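You operate a simulated robot arm through the tools that you are given. There is no shell and no other tool.

Carry out the task below with a simulated robot arm. There is one attempt and no reset: what you move stays moved.

## Task
Pack the brown carton as the order card says, then close it.
Fine: the cream pad and the pouch that the card names go in; the pouch stands upright, both flaps lie shut, the other pouch stays. Set down upright: what you pick out.

The check looks at the end state, three seconds after you hand in, the way a careful person would. Anything else that was tipped, shoved, dropped, spilled or broken makes it a failure.

## Robot
A 6-joint arm with a three-finger gripper, fixed in place. Base frame: the origin is at the foot of the arm, x ahead of it, y to its left, z up. Readings come in mm, rad, newtons and seconds.
Its first joint turns from -2.897 to 2.897 rad. Payload 4.89 kg.
The TCP is the grasp point between the finger pads, 30 mm short of the fingertips. In the tool frame z runs along the fingers and y along their closing line. The gripper opens to 164 mm. The gripper's body begins 125 mm behind the TCP.
Orientation is told as [roll, pitch, yaw] about the base's x, y, z axes, in that order, counted from this pose: with the fingers straight down and closing along the base's y, the tool's x points along the base's -x, its y along +y and its z along -z.

## Interface
- The arm moves only by the tool step_arm. Its argument "series" is a list of rows, each an object of numbers (a shift or turn left out is 0, a gripper value left out holds the last): "wx", "wy", "wz": the turn, a rotation vector about the base's x, y, z in rad; "dx", "dy", "dz": the shift along the base's x, y, z in mm; "claw": the finger opening in mm, from 0 to 164. In form: [{"wx": .., "wy": .., "wz": .., "dx": .., "dy": .., "dz": .., "claw": ..}, ...]. A call has 1 to 20 rows; each row shifts and turns the commanded pose from where the row before left it. Rows are played at 5 a second. More than 50 mm and 0.15 rad between two rows, or a gripper value outside its range, and nothing of the call is played. A pose out of reach is approached as far as the arm can. The call stops where the force on the tool passes 40 N (or 10 N more than at its start, if that is more) or the arm is blocked; 0.2 s more then pass. Each finger travels about 108 mm/s and halts on what it meets, pressing with about 22 N; the grip force reading is that of the motor and also rises with nothing between the fingers. The clock runs only during rows and for 0.2 s after the last one: add rows that do not move to give the fingers time. It gives the time, the measured TCP pose, the force on the tool (base axes), the opening and the grip force at its end, in the units of the frame above (readings bear some noise), with the torque about the TCP (base axes, N m) and any sound that the robot's microphone picked up.
- Cameras (640 x 400 px; columns grow to the right, rows downward): "scene" is fixed at [48, -500.3, 1707.1]; the picture's right is [0.68, -0.74, 0.00], its down [-0.43, -0.39, -0.81] and it looks along [0.60, 0.55, -0.58] (base axes); focal length 319 px, centre (320, 200). "wrist" rides on the gripper at [76, -2, -152] in the tool frame; the picture's right is [0.02, 1.00, 0.00], its down [-0.88, 0.02, -0.47] and it looks along [-0.47, 0.01, 0.88] (tool axes); focal length 247 px, centre (320, 200). There is no depth. A picture from a camera that has moved, and an enlarged one, comes with that camera's place and axes in the base frame and with its lens.
- get_image(camera): a new picture of that camera. The clock stands still meanwhile.
- move_column(by): slides the trunk up (or, below 0, down) by that many mm; the arm rides with it, the base frame stays. It gives what a move gives, with no picture.
- zoom(camera, box): a new picture of the part [left, top, right, bottom] of that camera's present view, enlarged. The clock stands still meanwhile.
- finish_job(): hands the job in; it is judged then, once.

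Nothing tells you positions but the pictures and the camera data. Unless the task says otherwise, let go and move clear before handing in.

The tools are called after ">>>" as a command line: name --argument value ..., lists and objects as JSON in quotes. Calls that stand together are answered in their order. step_arm: Moves the arm, as the interface text tells. Its arguments: {"type":"object","properties":{"series":{"type":"array","items":{"type":"object","properties":{"wx":{"type":"number"},"wy":{"type":"number"},"wz":{"type":"number"},"dx":{"type":"number"},"dy":{"type":"number"},"dz":{"type":"number"},"claw":{"type":"number"}}}}},"required":["series"]} The other tools are called the same way: move_column (by) slides the trunk up or down; get_image (camera) takes a picture; zoom (camera, box) takes an enlarged picture of a part of a camera's view; finish_job () hands the job in.

At the start:

```text
t: 0.0
ee_pos: [695.2, 175.7, 1288.7]
tool_rot: [-0.001, 0.0, 0.0]
ft_force: [-0.1, -0.6, 0.3]
moment: [0.02, -0.03, 0.01]
gripper_width: 163.8
grasp_force: 0.1
trunk travel left (down, up): [-175.0, 215.0]
```

scene: 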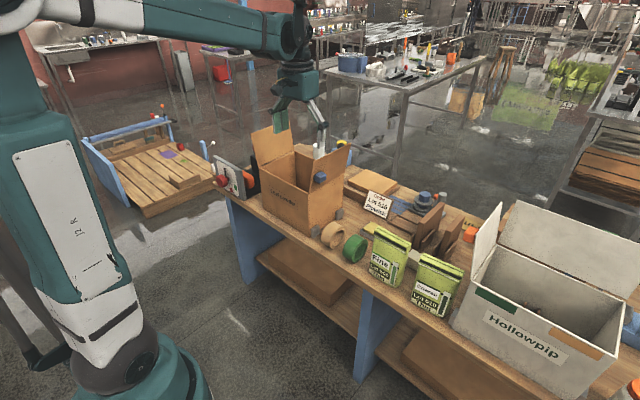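
wrist: 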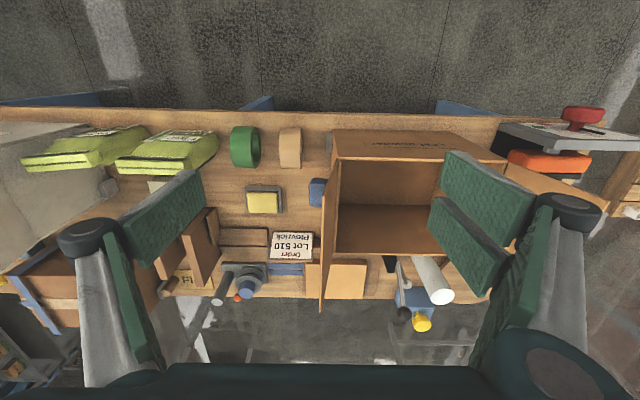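

I see a bench with an open brown carton, two green pouches, an order card, tape rolls and a white "Hollowpip" bin. I'll zoom in to read the card and the pouches first.

>>> zoom --camera "scene" --box '[320, 160, 480, 260]'

>>> zoom --camera "scene" --box '[340, 210, 480, 320]'

>>> zoom --camera "scene" --box '[200, 110, 380, 250]'

>>> zoom --camera "wrist" --box '[180, 110, 360, 310]'

>>> zoom --camera "wrist" --box '[0, 100, 240, 320]'

>>> zoom --camera "scene" --box '[440, 190, 640, 400]'

```text
4.00 times, centred on (400, 210) of scene
camera zoom: at [48.0, -500.3, 1707.1], right [0.68, -0.74, 0.0], down [-0.43, -0.39, -0.81], along [0.6, 0.55, -0.58], focal length 1275 px, centre (0, 160)
```

zoom: 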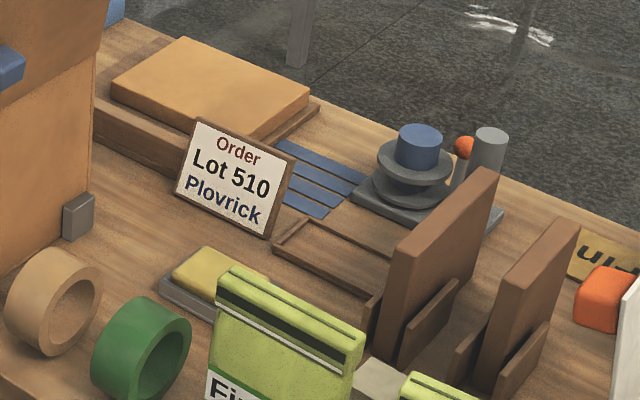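

```text
3.64 times, centred on (410, 265) of scene
camera zoom: at [48.0, -500.3, 1707.1], right [0.68, -0.74, 0.0], down [-0.43, -0.39, -0.81], along [0.6, 0.55, -0.58], focal length 1159 px, centre (-7, -36)
```

zoom: 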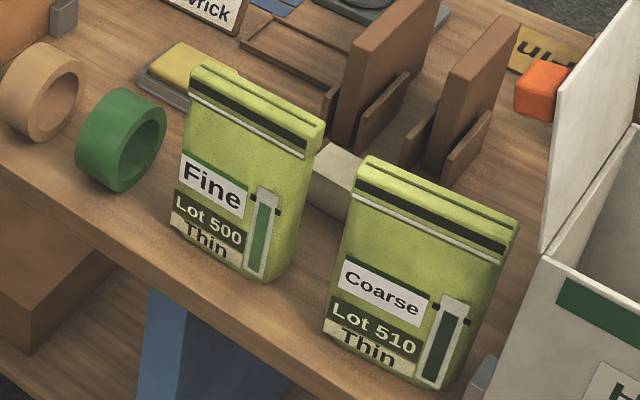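

```text
2.86 times, centred on (290, 180) of scene
camera zoom: at [48.0, -500.3, 1707.1], right [0.68, -0.74, 0.0], down [-0.43, -0.39, -0.81], along [0.6, 0.55, -0.58], focal length 911 px, centre (406, 257)
```

zoom: 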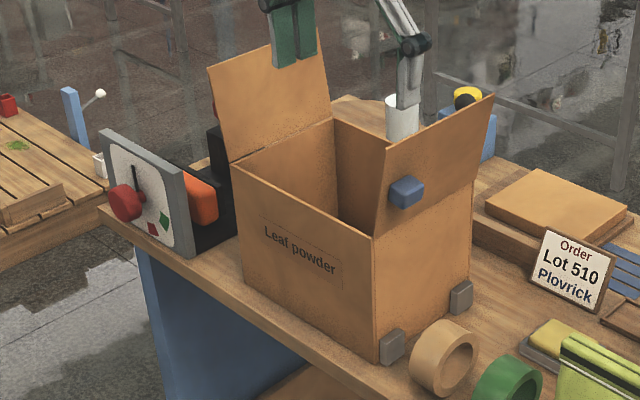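

```text
2.00 times, centred on (270, 210) of wrist
camera zoom: at [617.3, 175.1, 1440.5], right [-0.02, 1.0, 0.0], down [0.88, 0.02, 0.47], along [0.47, 0.01, -0.88], focal length 494 px, centre (420, 180)
```

zoom: 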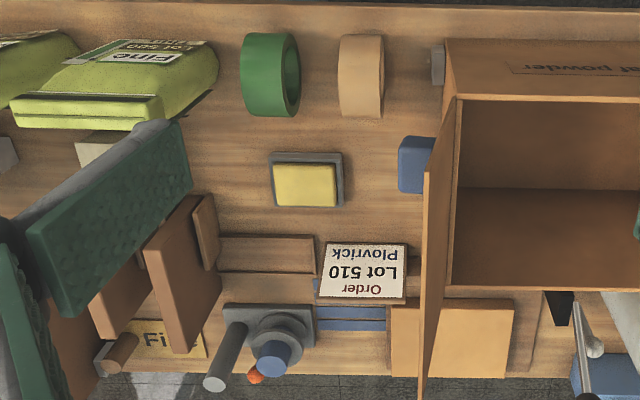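

```text
1.82 times, centred on (120, 210) of wrist
camera zoom: at [617.3, 175.1, 1440.5], right [-0.02, 1.0, 0.0], down [0.88, 0.02, 0.47], along [0.47, 0.01, -0.88], focal length 449 px, centre (684, 182)
```

zoom: 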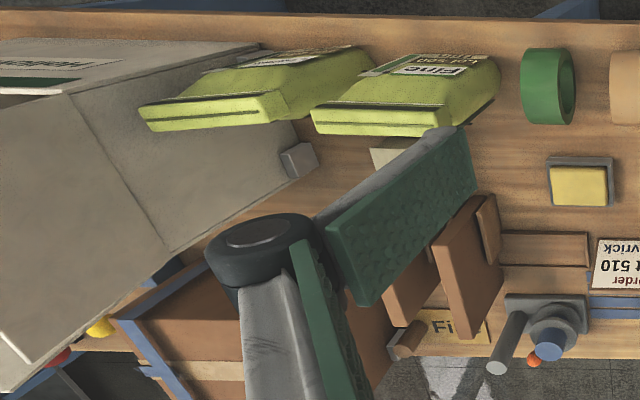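

```text
1.90 times, centred on (540, 295) of scene
camera zoom: at [48.0, -500.3, 1707.1], right [0.68, -0.74, 0.0], down [-0.43, -0.39, -0.81], along [0.6, 0.55, -0.58], focal length 607 px, centre (-99, 19)
```

zoom: 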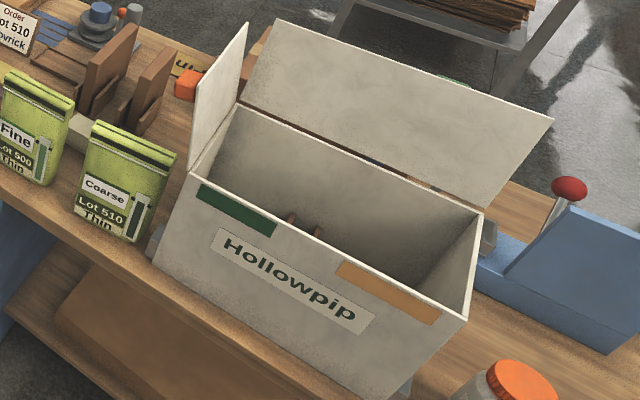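

The card reads "Order Lot 510 Plovrick", so the pouch to pack is the "Coarse, Lot 510" one. I put the carton at about x 760–990, y 215–510, with its top at z≈1017. Next I'll move the wrist camera over the carton to look inside, then over the pouches.

>>> step_arm --series '[{"dx": 10, "dy": 40}, {"dx": 10, "dy": 40}, {"dx": 10, "dy": 40}, {"dx": 10, "dy": 40}, {"dy": 20}, {}]'

>>> get_image --camera "wrist"

>>> get_image --camera "scene"

```text
t: 1.4
ee_pos: [736.2, 358.1, 1288.5]
tool_rot: [0.0, 0.0, 0.001]
ft_force: [0.6, -0.9, -0.5]
moment: [-0.08, 0.02, 0.0]
gripper_width: 164.0
grasp_force: 0.0
trunk travel left (down, up): [-175.0, 215.0]
```

```text
taken
camera wrist: at [658.3, 357.0, 1441.9], right [-0.02, 1.0, 0.0], down [0.88, 0.02, 0.47], along [0.47, 0.01, -0.88], focal length 247 px, centre (320, 200)
```

wrist: 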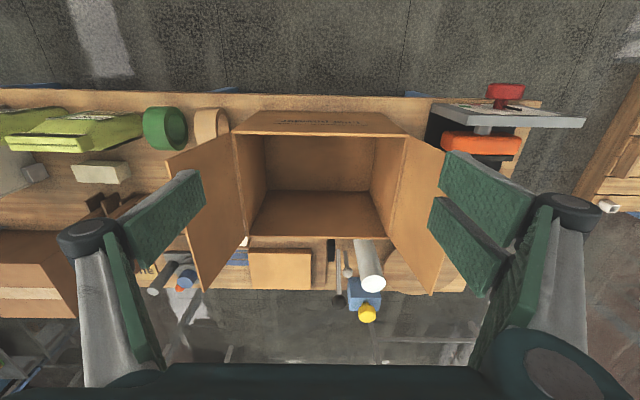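

```text
taken
```

scene: 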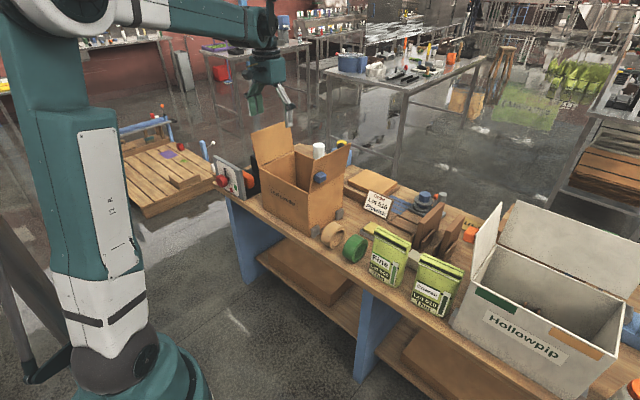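

The carton interior looks empty in this view. I'll zoom in on the inside and on both flaps.

>>> zoom --camera "wrist" --box '[160, 80, 460, 310]'

>>> zoom --camera "wrist" --box '[0, 80, 240, 220]'

>>> zoom --camera "scene" --box '[200, 110, 380, 250]'

```text
1.74 times, centred on (310, 195) of wrist
camera zoom: at [658.3, 357.0, 1441.9], right [-0.02, 1.0, 0.0], down [0.88, 0.02, 0.47], along [0.47, 0.01, -0.88], focal length 430 px, centre (337, 209)
```

zoom: 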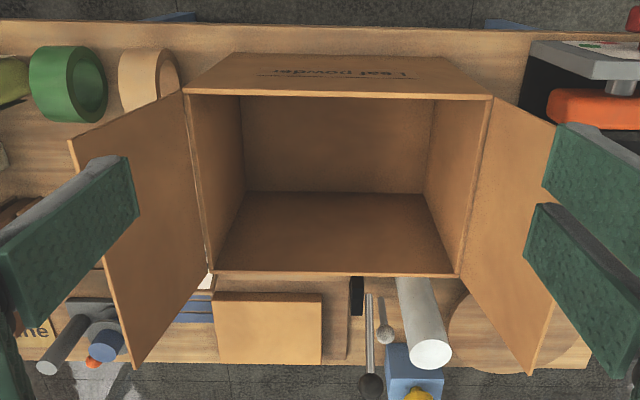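

```text
2.67 times, centred on (120, 150) of wrist
camera zoom: at [658.3, 357.0, 1441.9], right [-0.02, 1.0, 0.0], down [0.88, 0.02, 0.47], along [0.47, 0.01, -0.88], focal length 659 px, centre (853, 333)
```

zoom: 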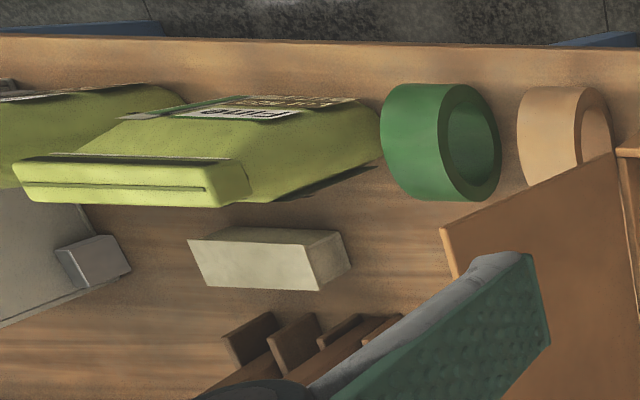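

```text
2.86 times, centred on (290, 180) of scene
camera zoom: at [48.0, -500.3, 1707.1], right [0.68, -0.74, 0.0], down [-0.43, -0.39, -0.81], along [0.6, 0.55, -0.58], focal length 911 px, centre (406, 257)
```

zoom: 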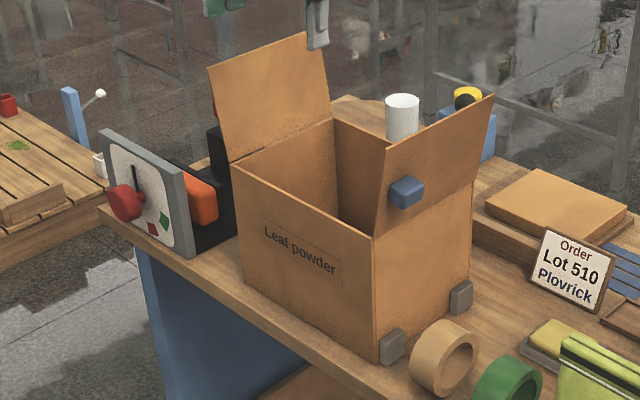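

The carton is empty, with flaps at its ±y sides and a blue handle on the -y flap. There is a cream block behind the Fine pouch and a separate yellow pad in a gray tray, so I'll move over the pouches to tell these apart.

>>> step_arm --series '[{"dy": -45}, {"dy": -45}, {"dy": -45}, {"dy": -45}, {"dy": -45}, {"dy": -45}, {"dy": -45}, {"dy": -45}, {"dy": -45}, {"dy": -45}, {"dy": -45}, {"dy": -45}, {"dy": -10}, {}]'

>>> get_image --camera "wrist"

>>> zoom --camera "wrist" --box '[240, 60, 480, 220]'

>>> zoom --camera "wrist" --box '[0, 60, 240, 220]'

```text
t: 4.4
ee_pos: [734.7, -194.6, 1288.3]
tool_rot: [-0.001, 0.0, -0.001]
ft_force: [0.1, 0.2, -0.7]
moment: [0.07, -0.02, 0.0]
gripper_width: 163.9
grasp_force: 0.0
trunk travel left (down, up): [-175.0, 215.0]
```

```text
taken
camera wrist: at [657.4, -196.3, 1439.5], right [-0.02, 1.0, 0.0], down [0.88, 0.02, 0.47], along [0.47, 0.01, -0.88], focal length 247 px, centre (320, 200)
```

wrist: 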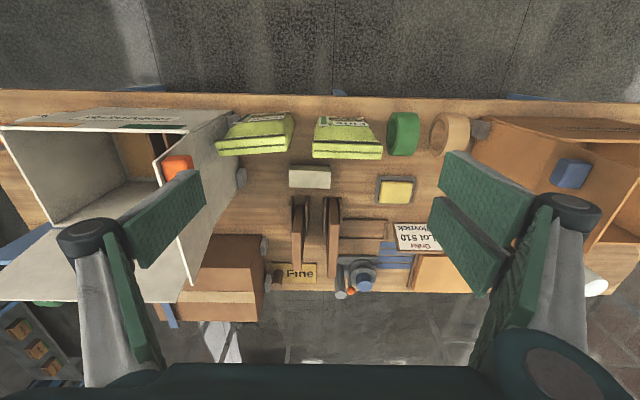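

```text
2.50 times, centred on (360, 140) of wrist
camera zoom: at [657.4, -196.3, 1439.5], right [-0.02, 1.0, 0.0], down [0.88, 0.02, 0.47], along [0.47, 0.01, -0.88], focal length 617 px, centre (220, 350)
```

zoom: 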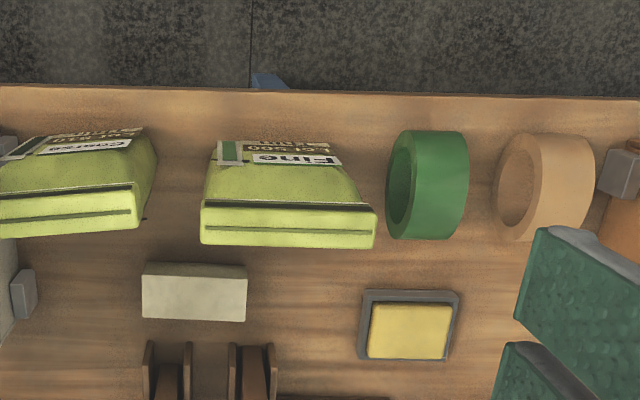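

```text
2.50 times, centred on (120, 140) of wrist
camera zoom: at [657.4, -196.3, 1439.5], right [-0.02, 1.0, 0.0], down [0.88, 0.02, 0.47], along [0.47, 0.01, -0.88], focal length 617 px, centre (820, 350)
```

zoom: 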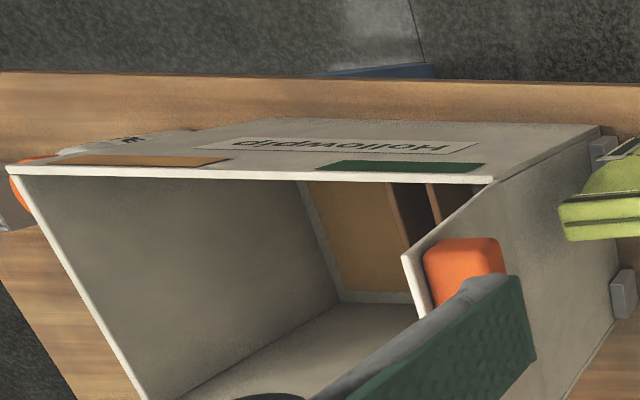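

The off-white block at about (920, -218) is the cream pad; the yellow one in the gray tray belongs with the stamp. Next I'll move closer to measure the pouches and the pad, and check the gripper's outline in the scene view.

>>> step_arm --series '[{"dx": 0, "dy": -40, "dz": -40}, {"dx": 0, "dy": -40, "dz": -40}, {"dy": -30, "dz": -20}, {}]'

>>> get_image --camera "wrist"

>>> get_image --camera "scene"

>>> zoom --camera "wrist" --box '[200, 50, 480, 225]'

>>> zoom --camera "scene" --box '[300, 60, 540, 320]'

```text
refused: row 1 steps farther than a row can; nothing moved
```

```text
taken
camera wrist: at [657.4, -196.3, 1439.5], right [-0.02, 1.0, 0.0], down [0.88, 0.02, 0.47], along [0.47, 0.01, -0.88], focal length 247 px, centre (320, 200)
```

wrist: 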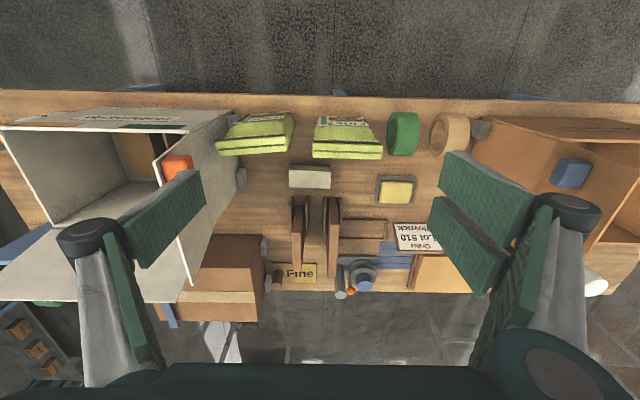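

```text
taken
```

scene: 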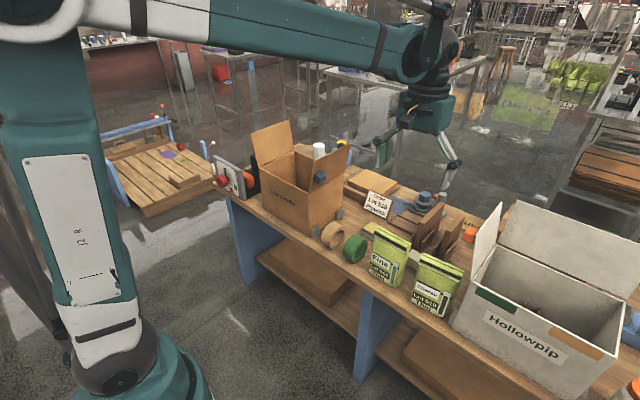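

```text
2.29 times, centred on (340, 138) of wrist
camera zoom: at [657.4, -196.3, 1439.5], right [-0.02, 1.0, 0.0], down [0.88, 0.02, 0.47], along [0.47, 0.01, -0.88], focal length 564 px, centre (274, 343)
```

zoom: 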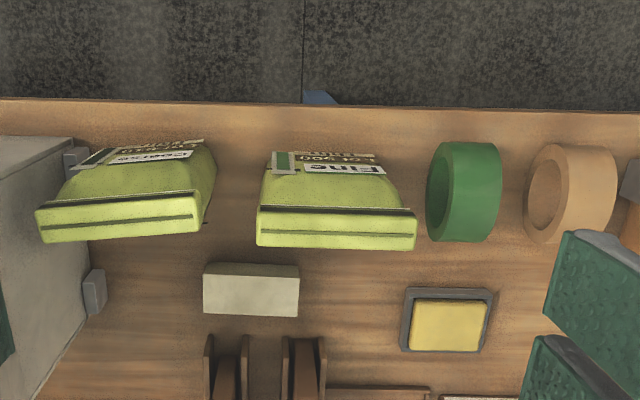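

```text
1.54 times, centred on (420, 190) of scene
camera zoom: at [48.0, -500.3, 1707.1], right [0.68, -0.74, 0.0], down [-0.43, -0.39, -0.81], along [0.6, 0.55, -0.58], focal length 490 px, centre (166, 215)
```

zoom: 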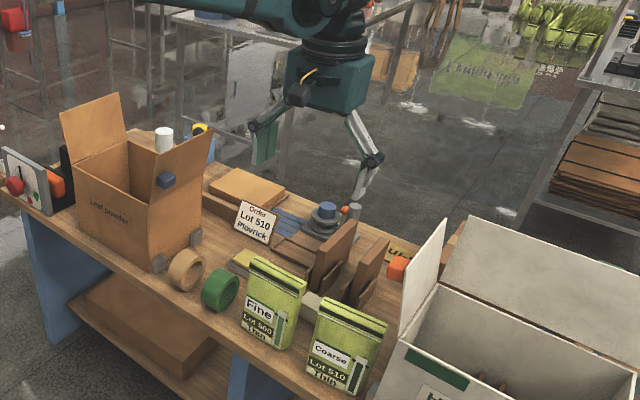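

A row may only move 50 mm in total. The hand has its camera on the base side, with the forearm well above it. I'll go lower in smaller steps to view the Coarse pouch more closely.

>>> step_arm --series '[{"dx": -10, "dy": -30, "dz": -30}, {"dx": -10, "dy": -30, "dz": -30}, {"dx": -10, "dy": -30, "dz": -30}, {"dx": -10, "dy": -10, "dz": -30}, {}]'

>>> get_image --camera "wrist"

>>> zoom --camera "wrist" --box '[200, 60, 420, 220]'

>>> zoom --camera "scene" --box '[360, 210, 480, 330]'

```text
t: 5.6
ee_pos: [691.6, -295.3, 1166.1]
tool_rot: [0.0, 0.0, 0.0]
ft_force: [0.4, 0.1, -0.3]
moment: [0.05, 0.02, 0.0]
gripper_width: 164.1
grasp_force: 0.0
trunk travel left (down, up): [-175.0, 215.0]
```

```text
taken
camera wrist: at [614.3, -296.7, 1319.1], right [-0.02, 1.0, 0.0], down [0.88, 0.02, 0.47], along [0.47, 0.01, -0.88], focal length 247 px, centre (320, 200)
```

wrist: 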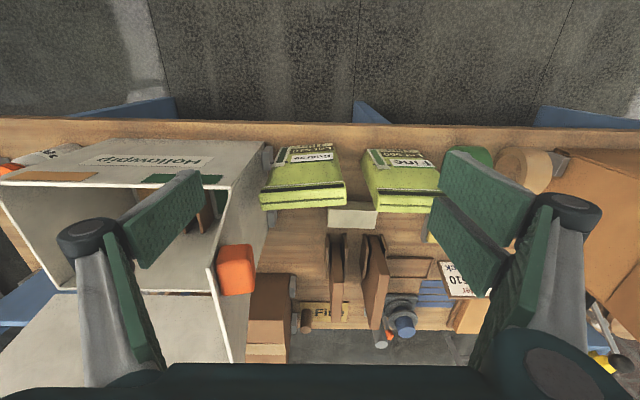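

```text
2.50 times, centred on (310, 140) of wrist
camera zoom: at [614.3, -296.7, 1319.1], right [-0.02, 1.0, 0.0], down [0.88, 0.02, 0.47], along [0.47, 0.01, -0.88], focal length 617 px, centre (345, 350)
```

zoom: 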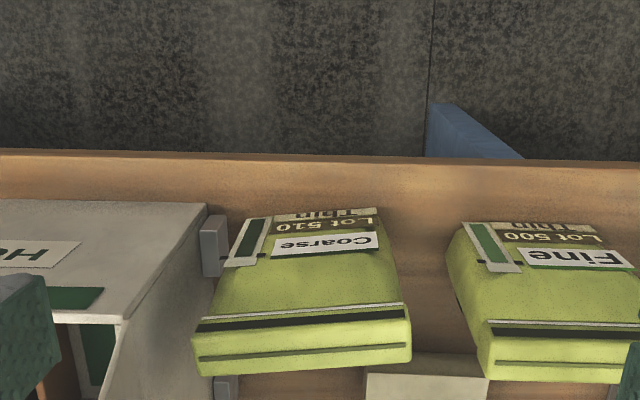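

```text
3.33 times, centred on (420, 270) of scene
camera zoom: at [48.0, -500.3, 1707.1], right [0.68, -0.74, 0.0], down [-0.43, -0.39, -0.81], along [0.6, 0.55, -0.58], focal length 1062 px, centre (-13, -33)
```

zoom: 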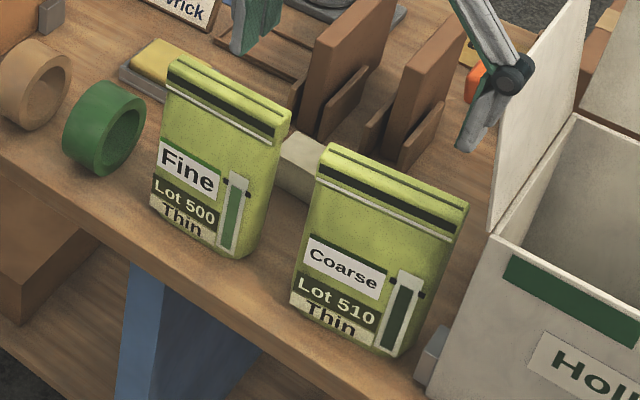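

The Coarse pouch is about 135 mm wide, about 28 mm thick at the top, with its top at z≈980 and turned about +0.1 rad. The white box flap is close on its -y side, so I'll grip it front-to-back along x. First I want a closer look at the pad and the wooden panels near it.

>>> step_arm --series '[{"dx": 25, "dy": 20}, {"dx": 25, "dy": 20}, {"dx": 25, "dy": 20}, {"dx": 25, "dy": 17}, {"dx": 10}, {}]'

>>> get_image --camera "wrist"

>>> zoom --camera "wrist" --box '[220, 80, 440, 260]'

>>> zoom --camera "scene" --box '[370, 150, 510, 290]'

```text
t: 7.0
ee_pos: [807.5, -215.9, 1167.6]
tool_rot: [-0.001, 0.0, -0.001]
ft_force: [-0.3, 0.1, 0.0]
moment: [-0.02, 0.07, 0.01]
gripper_width: 164.0
grasp_force: 0.1
trunk travel left (down, up): [-175.0, 215.0]
```

```text
taken
camera wrist: at [728.0, -217.3, 1320.8], right [-0.02, 1.0, 0.0], down [0.88, 0.02, 0.47], along [0.47, 0.01, -0.88], focal length 247 px, centre (320, 200)
```

wrist: 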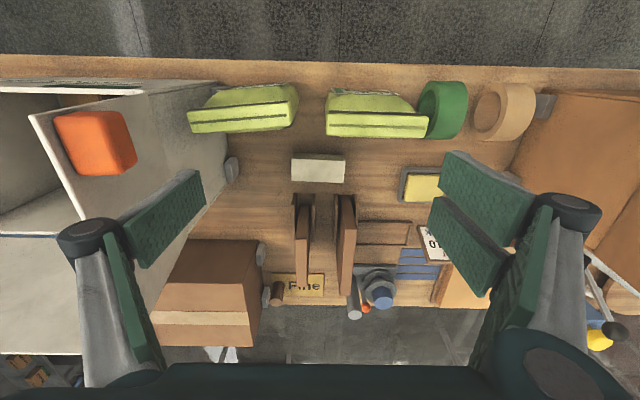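

```text
2.22 times, centred on (330, 170) of wrist
camera zoom: at [728.0, -217.3, 1320.8], right [-0.02, 1.0, 0.0], down [0.88, 0.02, 0.47], along [0.47, 0.01, -0.88], focal length 549 px, centre (298, 267)
```

zoom: 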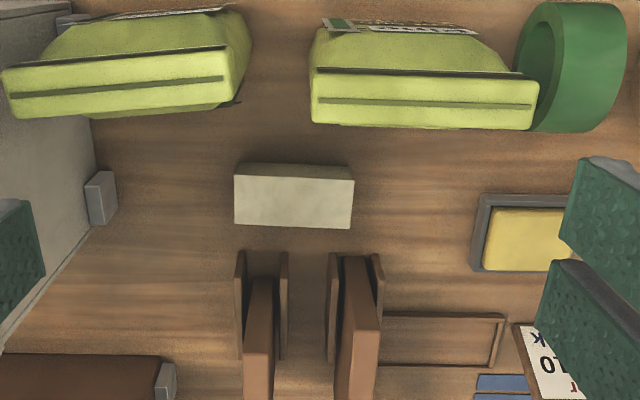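

```text
2.86 times, centred on (440, 220) of scene
camera zoom: at [48.0, -500.3, 1707.1], right [0.68, -0.74, 0.0], down [-0.43, -0.39, -0.81], along [0.6, 0.55, -0.58], focal length 911 px, centre (-23, 143)
```

zoom: 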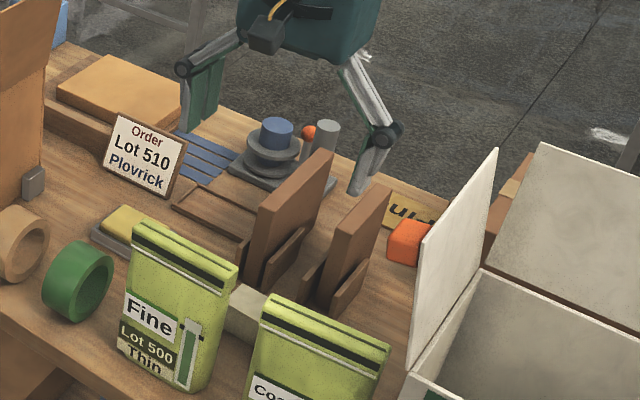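

The pad measures about 110×50×42 mm at (916, -217). The white box's flap leans over the Coarse pouch's -y end, with its top edge at y≈-382, z≈1176. I'll zoom in on the hand to check its clearance before committing.

>>> zoom --camera "scene" --box '[400, 60, 520, 240]'

>>> zoom --camera "wrist" --box '[180, 60, 340, 160]'

```text
2.22 times, centred on (460, 150) of scene
camera zoom: at [48.0, -500.3, 1707.1], right [0.68, -0.74, 0.0], down [-0.43, -0.39, -0.81], along [0.6, 0.55, -0.58], focal length 708 px, centre (9, 311)
```

zoom: 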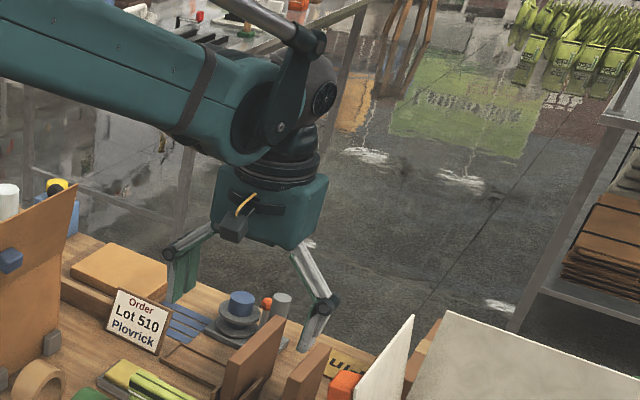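

```text
4.00 times, centred on (260, 110) of wrist
camera zoom: at [728.0, -217.3, 1320.8], right [-0.02, 1.0, 0.0], down [0.88, 0.02, 0.47], along [0.47, 0.01, -0.88], focal length 988 px, centre (560, 560)
```

zoom: 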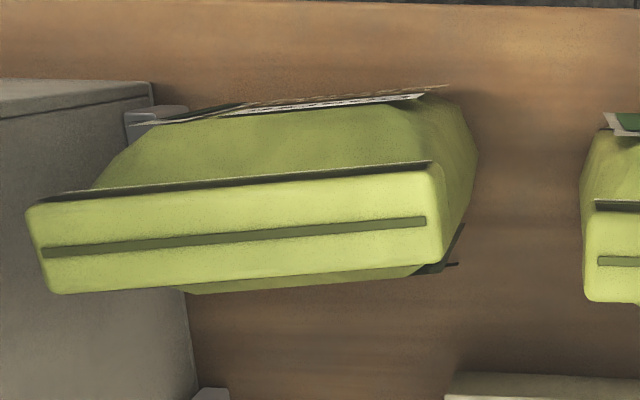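

The hand's flange is about 47 mm in radius, and the camera sits 76 mm from the tool axis. I'll fetch the pad first, gripping it along y across its 110 mm length, since it needs to be in before the pouch. Moving above the pad now.

>>> step_arm --series '[{"dx": 40, "claw": 145}, {"dx": 40}, {"dx": 33}, {"dz": -40}, {"dz": -40}, {}]'

>>> get_image --camera "wrist"

>>> get_image --camera "scene"

```text
t: 8.4
ee_pos: [917.7, -217.1, 1086.2]
tool_rot: [-0.001, -0.001, -0.001]
ft_force: [0.2, 0.2, -0.5]
moment: [0.01, 0.04, -0.03]
gripper_width: 144.8
grasp_force: 0.1
trunk travel left (down, up): [-175.0, 215.0]
```

```text
taken
camera wrist: at [839.5, -218.1, 1238.7], right [-0.02, 1.0, 0.0], down [0.88, 0.02, 0.47], along [0.47, 0.01, -0.88], focal length 247 px, centre (320, 200)
```

wrist: 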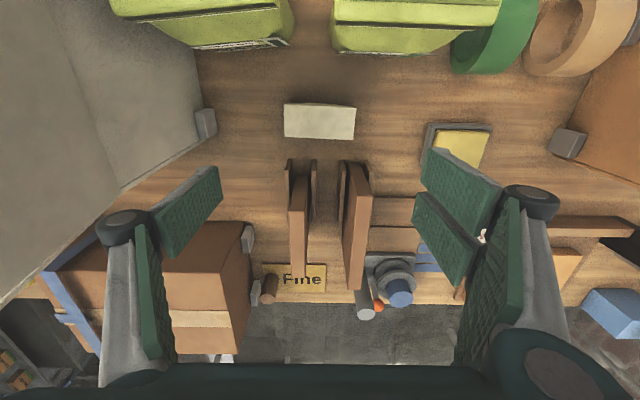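

```text
taken
```

scene: 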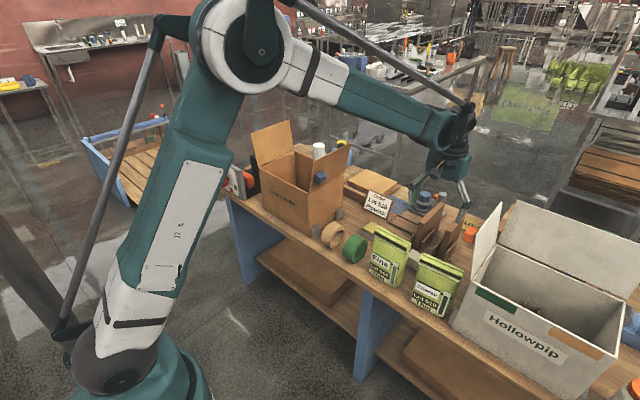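

I'll zoom in to refine the pad's position and check the clearance around it.

>>> zoom --camera "wrist" --box '[240, 60, 400, 180]'

>>> zoom --camera "scene" --box '[360, 110, 520, 290]'

```text
3.33 times, centred on (320, 120) of wrist
camera zoom: at [839.5, -218.1, 1238.7], right [-0.02, 1.0, 0.0], down [0.88, 0.02, 0.47], along [0.47, 0.01, -0.88], focal length 823 px, centre (320, 467)
```

zoom: 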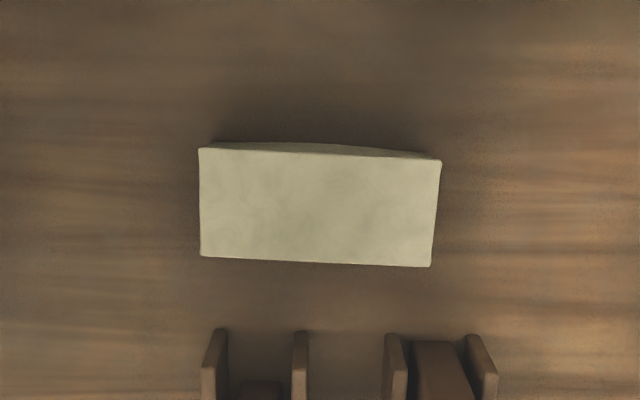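

```text
2.22 times, centred on (440, 200) of scene
camera zoom: at [48.0, -500.3, 1707.1], right [0.68, -0.74, 0.0], down [-0.43, -0.39, -0.81], along [0.6, 0.55, -0.58], focal length 708 px, centre (53, 200)
```

zoom: 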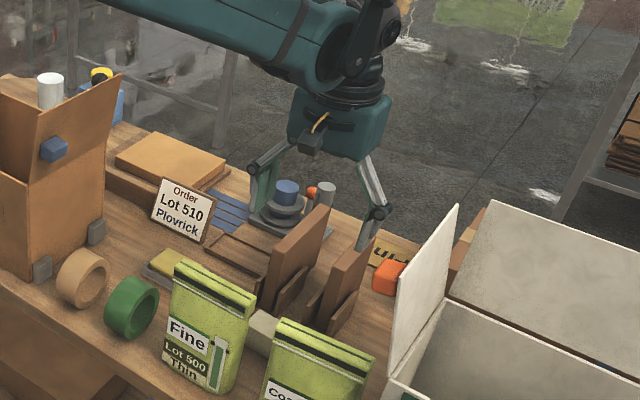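

The bench is at z≈800, and the pad top is at z≈845 with its centre at (914, -217) and a yaw of about -0.03. I'll descend toward it.

>>> step_arm --series '[{"dz": -40, "wz": -0.027}, {"dz": -40}, {"dz": -40}, {"dz": -40}, {"dz": -30}, {}]'

>>> get_image --camera "wrist"

>>> zoom --camera "scene" --box '[360, 150, 520, 310]'

```text
t: 9.8
ee_pos: [920.0, -215.6, 897.2]
tool_rot: [0.0, 0.001, -0.028]
ft_force: [0.3, 0.5, 0.1]
moment: [-0.01, 0.06, -0.01]
gripper_width: 144.9
grasp_force: 0.0
trunk travel left (down, up): [-175.0, 215.0]
```

```text
taken
camera wrist: at [842.7, -215.8, 1050.0], right [0.01, 1.0, 0.0], down [0.88, -0.01, 0.47], along [0.47, 0.0, -0.88], focal length 247 px, centre (320, 200)
```

wrist: 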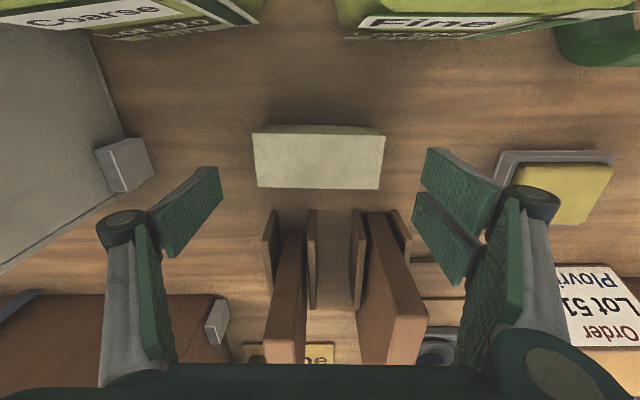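

```text
2.50 times, centred on (440, 230) of scene
camera zoom: at [48.0, -500.3, 1707.1], right [0.68, -0.74, 0.0], down [-0.43, -0.39, -0.81], along [0.6, 0.55, -0.58], focal length 797 px, centre (20, 125)
```

zoom: 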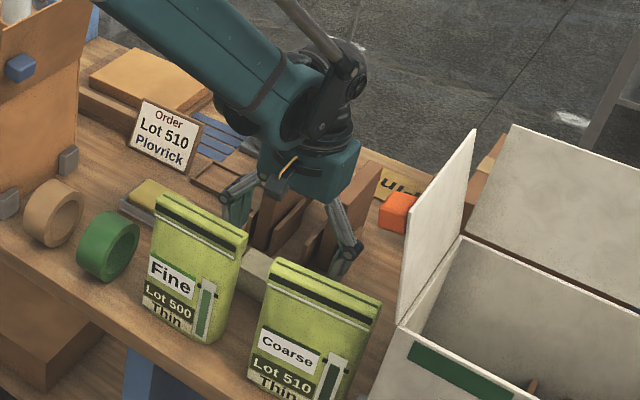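

The panel tops are at z≈935 with near edges at x≈995, so the hand clears them. I'll go down the last 54 mm and grip the pad.

>>> step_arm --series '[{"dx": -3, "dz": -27}, {"dz": -27}, {}, {"claw": 100}, {}, {}, {}]'

>>> get_image --camera "wrist"

```text
t: 11.4
ee_pos: [914.9, -216.3, 845.3]
tool_rot: [0.0, 0.001, -0.029]
ft_force: [-0.2, 1.2, 1.1]
moment: [0.03, 0.01, 0.02]
gripper_width: 109.2
grasp_force: 22.5
trunk travel left (down, up): [-175.0, 215.0]
```

```text
taken
camera wrist: at [837.7, -215.7, 998.0], right [0.01, 1.0, 0.0], down [0.88, -0.01, 0.47], along [0.47, 0.0, -0.88], focal length 247 px, centre (320, 200)
```

wrist: 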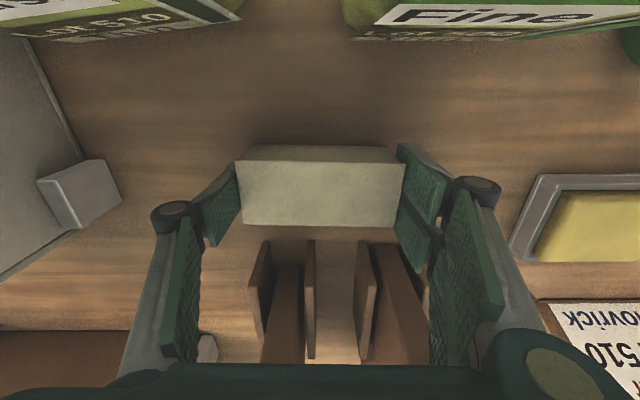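

The pad is gripped at a width of 109 mm. I'll lift it straight up and check the hold.

>>> step_arm --series '[{"dz": 10}, {"dz": 20}, {"dz": 30}, {"dz": 40}, {"dz": 40}, {"dz": 40}, {"dz": 40}, {"dz": 40}, {"dz": 40}, {"dz": 40}, {"dz": 40}, {"dz": 40}, {}]'

>>> get_image --camera "wrist"

>>> get_image --camera "scene"

```text
t: 14.2
ee_pos: [914.6, -218.7, 1266.0]
tool_rot: [0.0, 0.0, -0.028]
ft_force: [-0.5, -0.2, -0.4]
moment: [-0.07, -0.05, -0.01]
gripper_width: 109.3
grasp_force: 22.2
trunk travel left (down, up): [-175.0, 215.0]
```

```text
taken
camera wrist: at [837.2, -217.7, 1418.5], right [0.01, 1.0, 0.0], down [0.88, -0.01, 0.47], along [0.47, 0.0, -0.88], focal length 247 px, centre (320, 200)
```

wrist: 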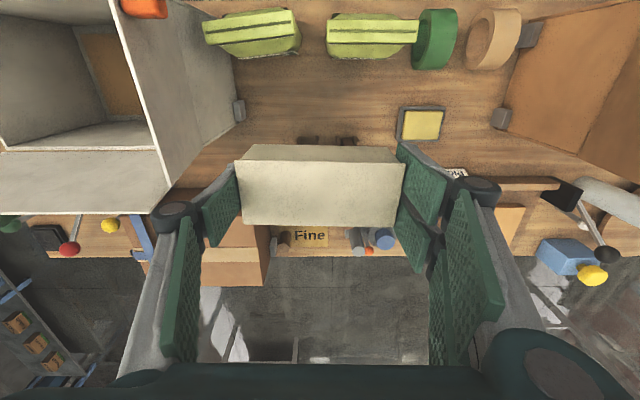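

```text
taken
```

scene: 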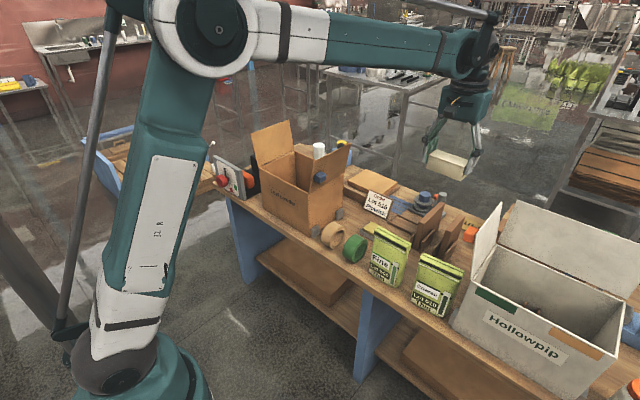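

The pad is held securely, with its bottom at z≈1221, above the flap tops at z≈1165. I'll carry it over the carton.

>>> step_arm --series '[{"dy": 30, "wz": 0.028}, {"dy": 45}, {"dy": 45}, {"dy": 45}, {"dy": 45}, {"dy": 45}, {"dy": 45}, {"dy": 45}, {"dy": 45}, {"dy": 45, "dx": -5}, {"dy": 45, "dx": -5}, {"dy": 45}, {"dy": 38}, {}]'

>>> get_image --camera "wrist"

>>> zoom --camera "scene" --box '[200, 60, 400, 240]'

```text
t: 17.2
ee_pos: [908.6, 347.4, 1262.9]
tool_rot: [0.001, 0.001, -0.001]
ft_force: [-0.4, 1.3, -0.8]
moment: [-0.15, 0.06, -0.02]
gripper_width: 109.1
grasp_force: 22.1
trunk travel left (down, up): [-175.0, 215.0]
```

```text
taken
camera wrist: at [831.4, 346.8, 1416.1], right [-0.02, 1.0, 0.0], down [0.88, 0.02, 0.47], along [0.47, 0.01, -0.88], focal length 247 px, centre (320, 200)
```

wrist: 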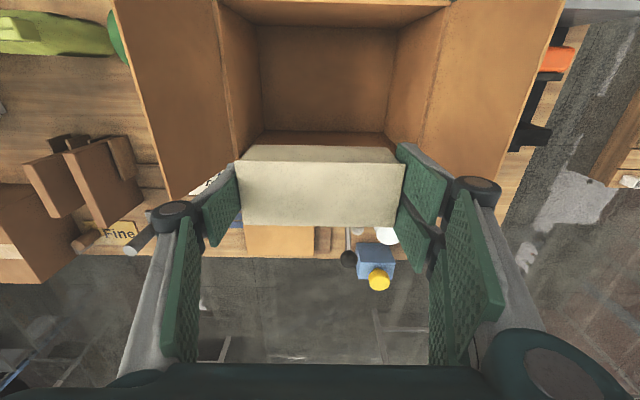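

```text
2.22 times, centred on (300, 150) of scene
camera zoom: at [48.0, -500.3, 1707.1], right [0.68, -0.74, 0.0], down [-0.43, -0.39, -0.81], along [0.6, 0.55, -0.58], focal length 708 px, centre (364, 311)
```

zoom: 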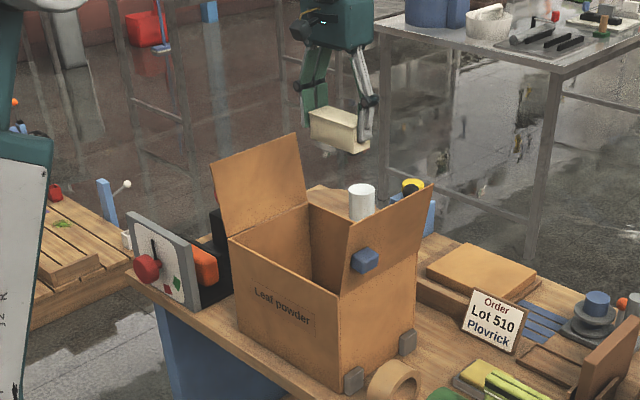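

The pad is over the carton at (908, 347), between the flaps. I'll descend until its bottom is just above the carton floor.

>>> step_arm --series '[{"dz": -40, "dx": -3}, {"dz": -40}, {"dz": -40}, {"dz": -40}, {"dz": -40}, {}]'

>>> get_image --camera "wrist"

>>> zoom --camera "scene" --box '[200, 60, 400, 240]'

```text
t: 18.6
ee_pos: [901.7, 345.7, 1065.2]
tool_rot: [0.001, 0.0, 0.001]
ft_force: [0.3, -0.4, -0.9]
moment: [-0.01, 0.06, 0.0]
gripper_width: 108.8
grasp_force: 21.6
trunk travel left (down, up): [-175.0, 215.0]
```

```text
taken
camera wrist: at [823.3, 343.9, 1217.1], right [-0.02, 1.0, 0.0], down [0.88, 0.02, 0.47], along [0.47, 0.01, -0.88], focal length 247 px, centre (320, 200)
```

wrist: 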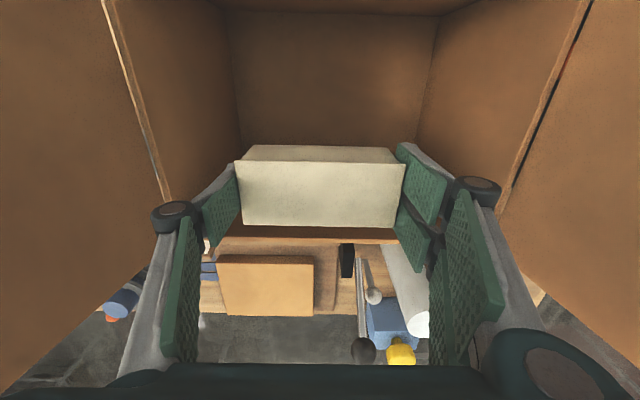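

```text
2.22 times, centred on (300, 150) of scene
camera zoom: at [48.0, -500.3, 1707.1], right [0.68, -0.74, 0.0], down [-0.43, -0.39, -0.81], along [0.6, 0.55, -0.58], focal length 708 px, centre (364, 311)
```

zoom: 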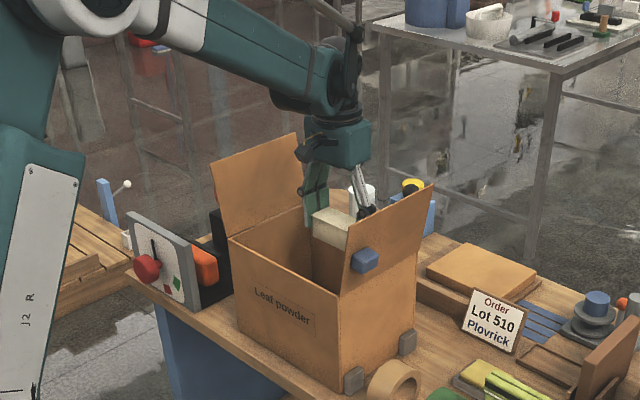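

The back wall is confirmed at x≈975. I'll continue down inside the carton.

>>> step_arm --series '[{"dz": -40, "dx": 4}, {"dz": -40, "dx": 2}, {"dz": -40}, {"dz": -40}, {"dz": -25}, {}]'

>>> get_image --camera "wrist"

>>> zoom --camera "scene" --box '[200, 60, 400, 240]'

```text
t: 20.0
ee_pos: [908.2, 343.2, 878.1]
tool_rot: [0.0, 0.001, 0.0]
ft_force: [0.5, -0.2, -1.1]
moment: [-0.02, 0.02, -0.02]
gripper_width: 109.3
grasp_force: 21.8
trunk travel left (down, up): [-175.0, 215.0]
```

```text
taken
camera wrist: at [830.7, 342.5, 1030.5], right [-0.02, 1.0, 0.0], down [0.88, 0.02, 0.47], along [0.47, 0.01, -0.88], focal length 247 px, centre (320, 200)
```

wrist: 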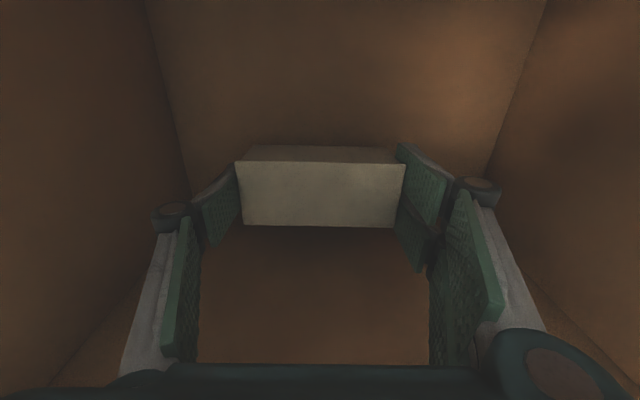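

```text
2.22 times, centred on (300, 150) of scene
camera zoom: at [48.0, -500.3, 1707.1], right [0.68, -0.74, 0.0], down [-0.43, -0.39, -0.81], along [0.6, 0.55, -0.58], focal length 708 px, centre (364, 311)
```

zoom: 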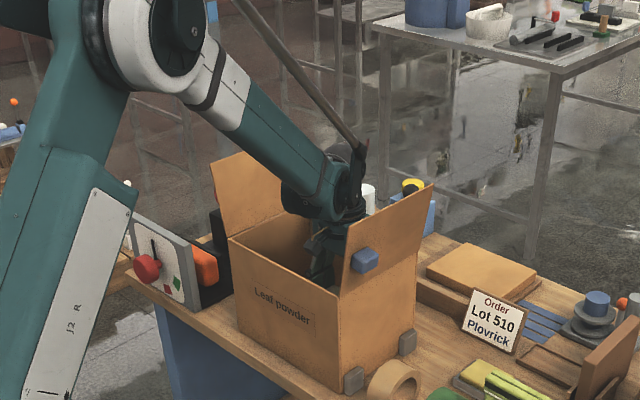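

The pad bottom is about 30 mm above the floor. I'll lower it in small increments and watch the force.

>>> step_arm --series '[{"dz": -8}, {"dz": -8}, {"dz": -6}, {}]'

>>> step_arm --series '[{"dz": -2}, {"dz": -2}, {}]'

```text
t: 21.0
ee_pos: [907.4, 347.6, 856.3]
tool_rot: [0.001, -0.001, 0.001]
ft_force: [-1.2, 0.4, 0.5]
moment: [0.0, 0.03, -0.03]
gripper_width: 109.3
grasp_force: 21.8
trunk travel left (down, up): [-175.0, 215.0]
```

```text
t: 21.8
ee_pos: [907.3, 346.6, 853.3]
tool_rot: [0.0, -0.001, 0.0]
ft_force: [0.0, 0.9, -0.6]
moment: [0.05, -0.01, 0.03]
gripper_width: 109.2
grasp_force: 22.0
trunk travel left (down, up): [-175.0, 215.0]
```

>>> step_arm --series '[{"dz": -2}, {"dz": -1}, {}]'

>>> step_arm --series '[{"dz": -2}, {"dz": -1}, {}]'

```text
t: 22.6
ee_pos: [906.9, 345.9, 850.9]
tool_rot: [0.003, 0.001, 0.0]
ft_force: [-0.1, 4.5, 17.7]
moment: [0.22, 0.0, -0.02]
gripper_width: 109.3
grasp_force: 22.5
trunk travel left (down, up): [-175.0, 215.0]
```

```text
t: 23.4
ee_pos: [908.1, 345.8, 848.4]
tool_rot: [0.0, 0.001, 0.002]
ft_force: [1.0, 1.9, 17.1]
moment: [0.09, -0.05, -0.01]
gripper_width: 109.0
grasp_force: 22.1
trunk travel left (down, up): [-175.0, 215.0]
```

The pad touched the floor at TCP z≈851, which puts the carton floor at about 806. I'll release it and retract straight up.

>>> step_arm --series '[{"dz": 2}, {"claw": 125}, {}, {}]'

>>> get_image --camera "wrist"

```text
t: 24.4
ee_pos: [907.8, 347.0, 848.0]
tool_rot: [0.0, -0.001, -0.001]
ft_force: [0.2, 0.3, -0.3]
moment: [-0.04, -0.01, 0.01]
gripper_width: 124.8
grasp_force: 0.1
trunk travel left (down, up): [-175.0, 215.0]
```

```text
taken
camera wrist: at [830.5, 345.8, 1001.2], right [-0.02, 1.0, 0.0], down [0.88, 0.02, 0.47], along [0.47, 0.01, -0.88], focal length 247 px, centre (320, 200)
```

wrist: 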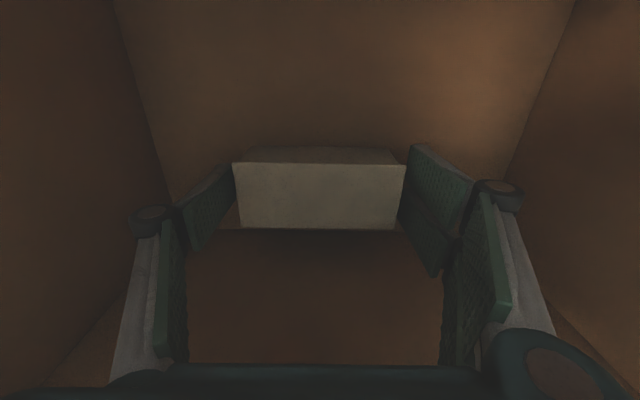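

The pad is down and free. To leave more room for the pouch, I'll shift it about 12 mm farther toward the back wall while I still straddle it.

>>> step_arm --series '[{"claw": 100}, {}, {}, {"dz": 5}, {"dx": 4, "dy": -4}, {"dx": 4, "dy": -4}, {"dx": 4, "dy": -3}, {}]'

```text
t: 26.0
ee_pos: [914.3, 339.7, 854.1]
tool_rot: [0.0, 0.001, 0.004]
ft_force: [-16.1, 5.7, 2.0]
moment: [-1.03, -2.84, 0.05]
gripper_width: 109.1
grasp_force: 22.0
trunk travel left (down, up): [-175.0, 215.0]
stopped in row 7: the force on the tool passed its limit at 52 N (the readings are from after the stop); the commanded pose is now the measured one
```

The hand touched the back wall's rim at about 165 mm above the TCP, so I won't go farther that way. I'll back off and set the pad down here.

>>> step_arm --series '[{"dx": -4}, {"dx": -2}, {}]'

>>> zoom --camera "scene" --box '[200, 60, 400, 240]'

>>> get_image --camera "wrist"

```text
t: 26.8
ee_pos: [910.7, 338.9, 854.7]
tool_rot: [-0.002, 0.002, 0.004]
ft_force: [-0.6, 1.0, -0.3]
moment: [-0.02, -0.02, 0.01]
gripper_width: 109.2
grasp_force: 22.4
trunk travel left (down, up): [-175.0, 215.0]
```

```text
2.22 times, centred on (300, 150) of scene
camera zoom: at [48.0, -500.3, 1707.1], right [0.68, -0.74, 0.0], down [-0.43, -0.39, -0.81], along [0.6, 0.55, -0.58], focal length 708 px, centre (364, 311)
```

zoom: 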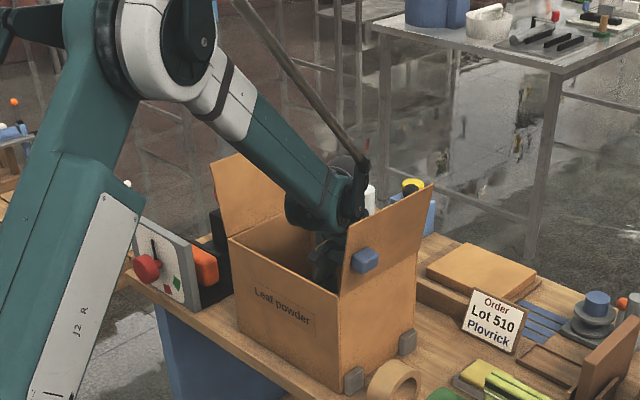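

```text
taken
camera wrist: at [833.0, 337.2, 1007.5], right [-0.03, 1.0, 0.0], down [0.88, 0.02, 0.47], along [0.47, 0.01, -0.88], focal length 247 px, centre (320, 200)
```

wrist: 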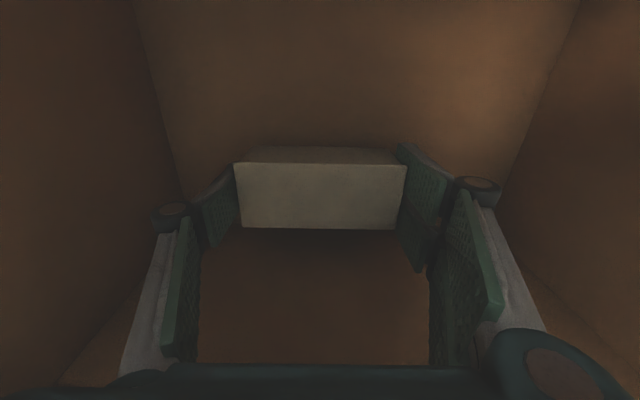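

The carton looks unmoved in the scene view. I'll lower the pad the last few millimetres, release it and withdraw upward.

>>> step_arm --series '[{"dz": -3}, {"dz": -2}, {"claw": 122}, {}, {}]'

>>> step_arm --series '[{"dz": 20}, {"dz": 30}, {"dz": 40}, {"dz": 40}, {"dz": 40}, {"dz": 40}, {"dz": 40}, {"dz": 40}, {"dz": 40}, {"dz": 40}, {"dz": 40}, {}]'

>>> get_image --camera "wrist"

>>> get_image --camera "scene"

```text
t: 28.0
ee_pos: [908.3, 339.6, 850.2]
tool_rot: [-0.001, 0.002, 0.003]
ft_force: [0.7, 0.0, 0.0]
moment: [0.01, -0.01, 0.03]
gripper_width: 121.8
grasp_force: 0.0
trunk travel left (down, up): [-175.0, 215.0]
```

```text
t: 30.6
ee_pos: [907.6, 340.0, 1262.1]
tool_rot: [-0.001, 0.002, 0.005]
ft_force: [-0.6, -0.3, 1.0]
moment: [0.05, -0.05, 0.02]
gripper_width: 122.0
grasp_force: 0.0
trunk travel left (down, up): [-175.0, 215.0]
```

```text
taken
camera wrist: at [829.7, 337.7, 1415.3], right [-0.03, 1.0, 0.0], down [0.88, 0.02, 0.47], along [0.47, 0.01, -0.88], focal length 247 px, centre (320, 200)
```

wrist: 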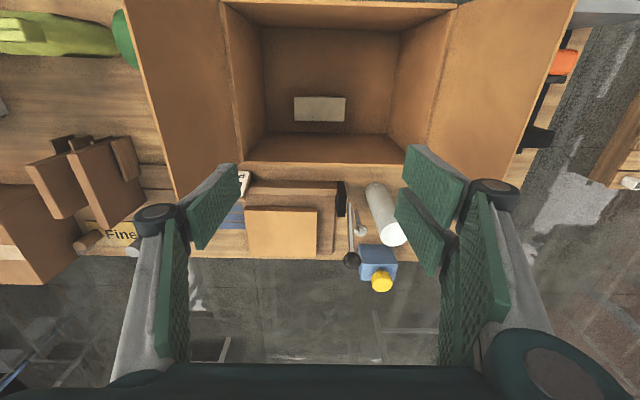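

```text
taken
```

scene: 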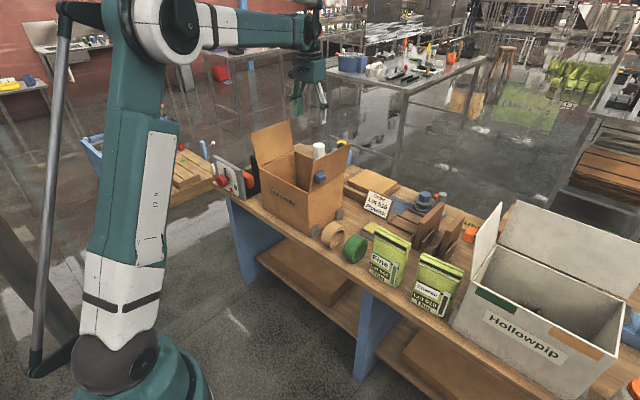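

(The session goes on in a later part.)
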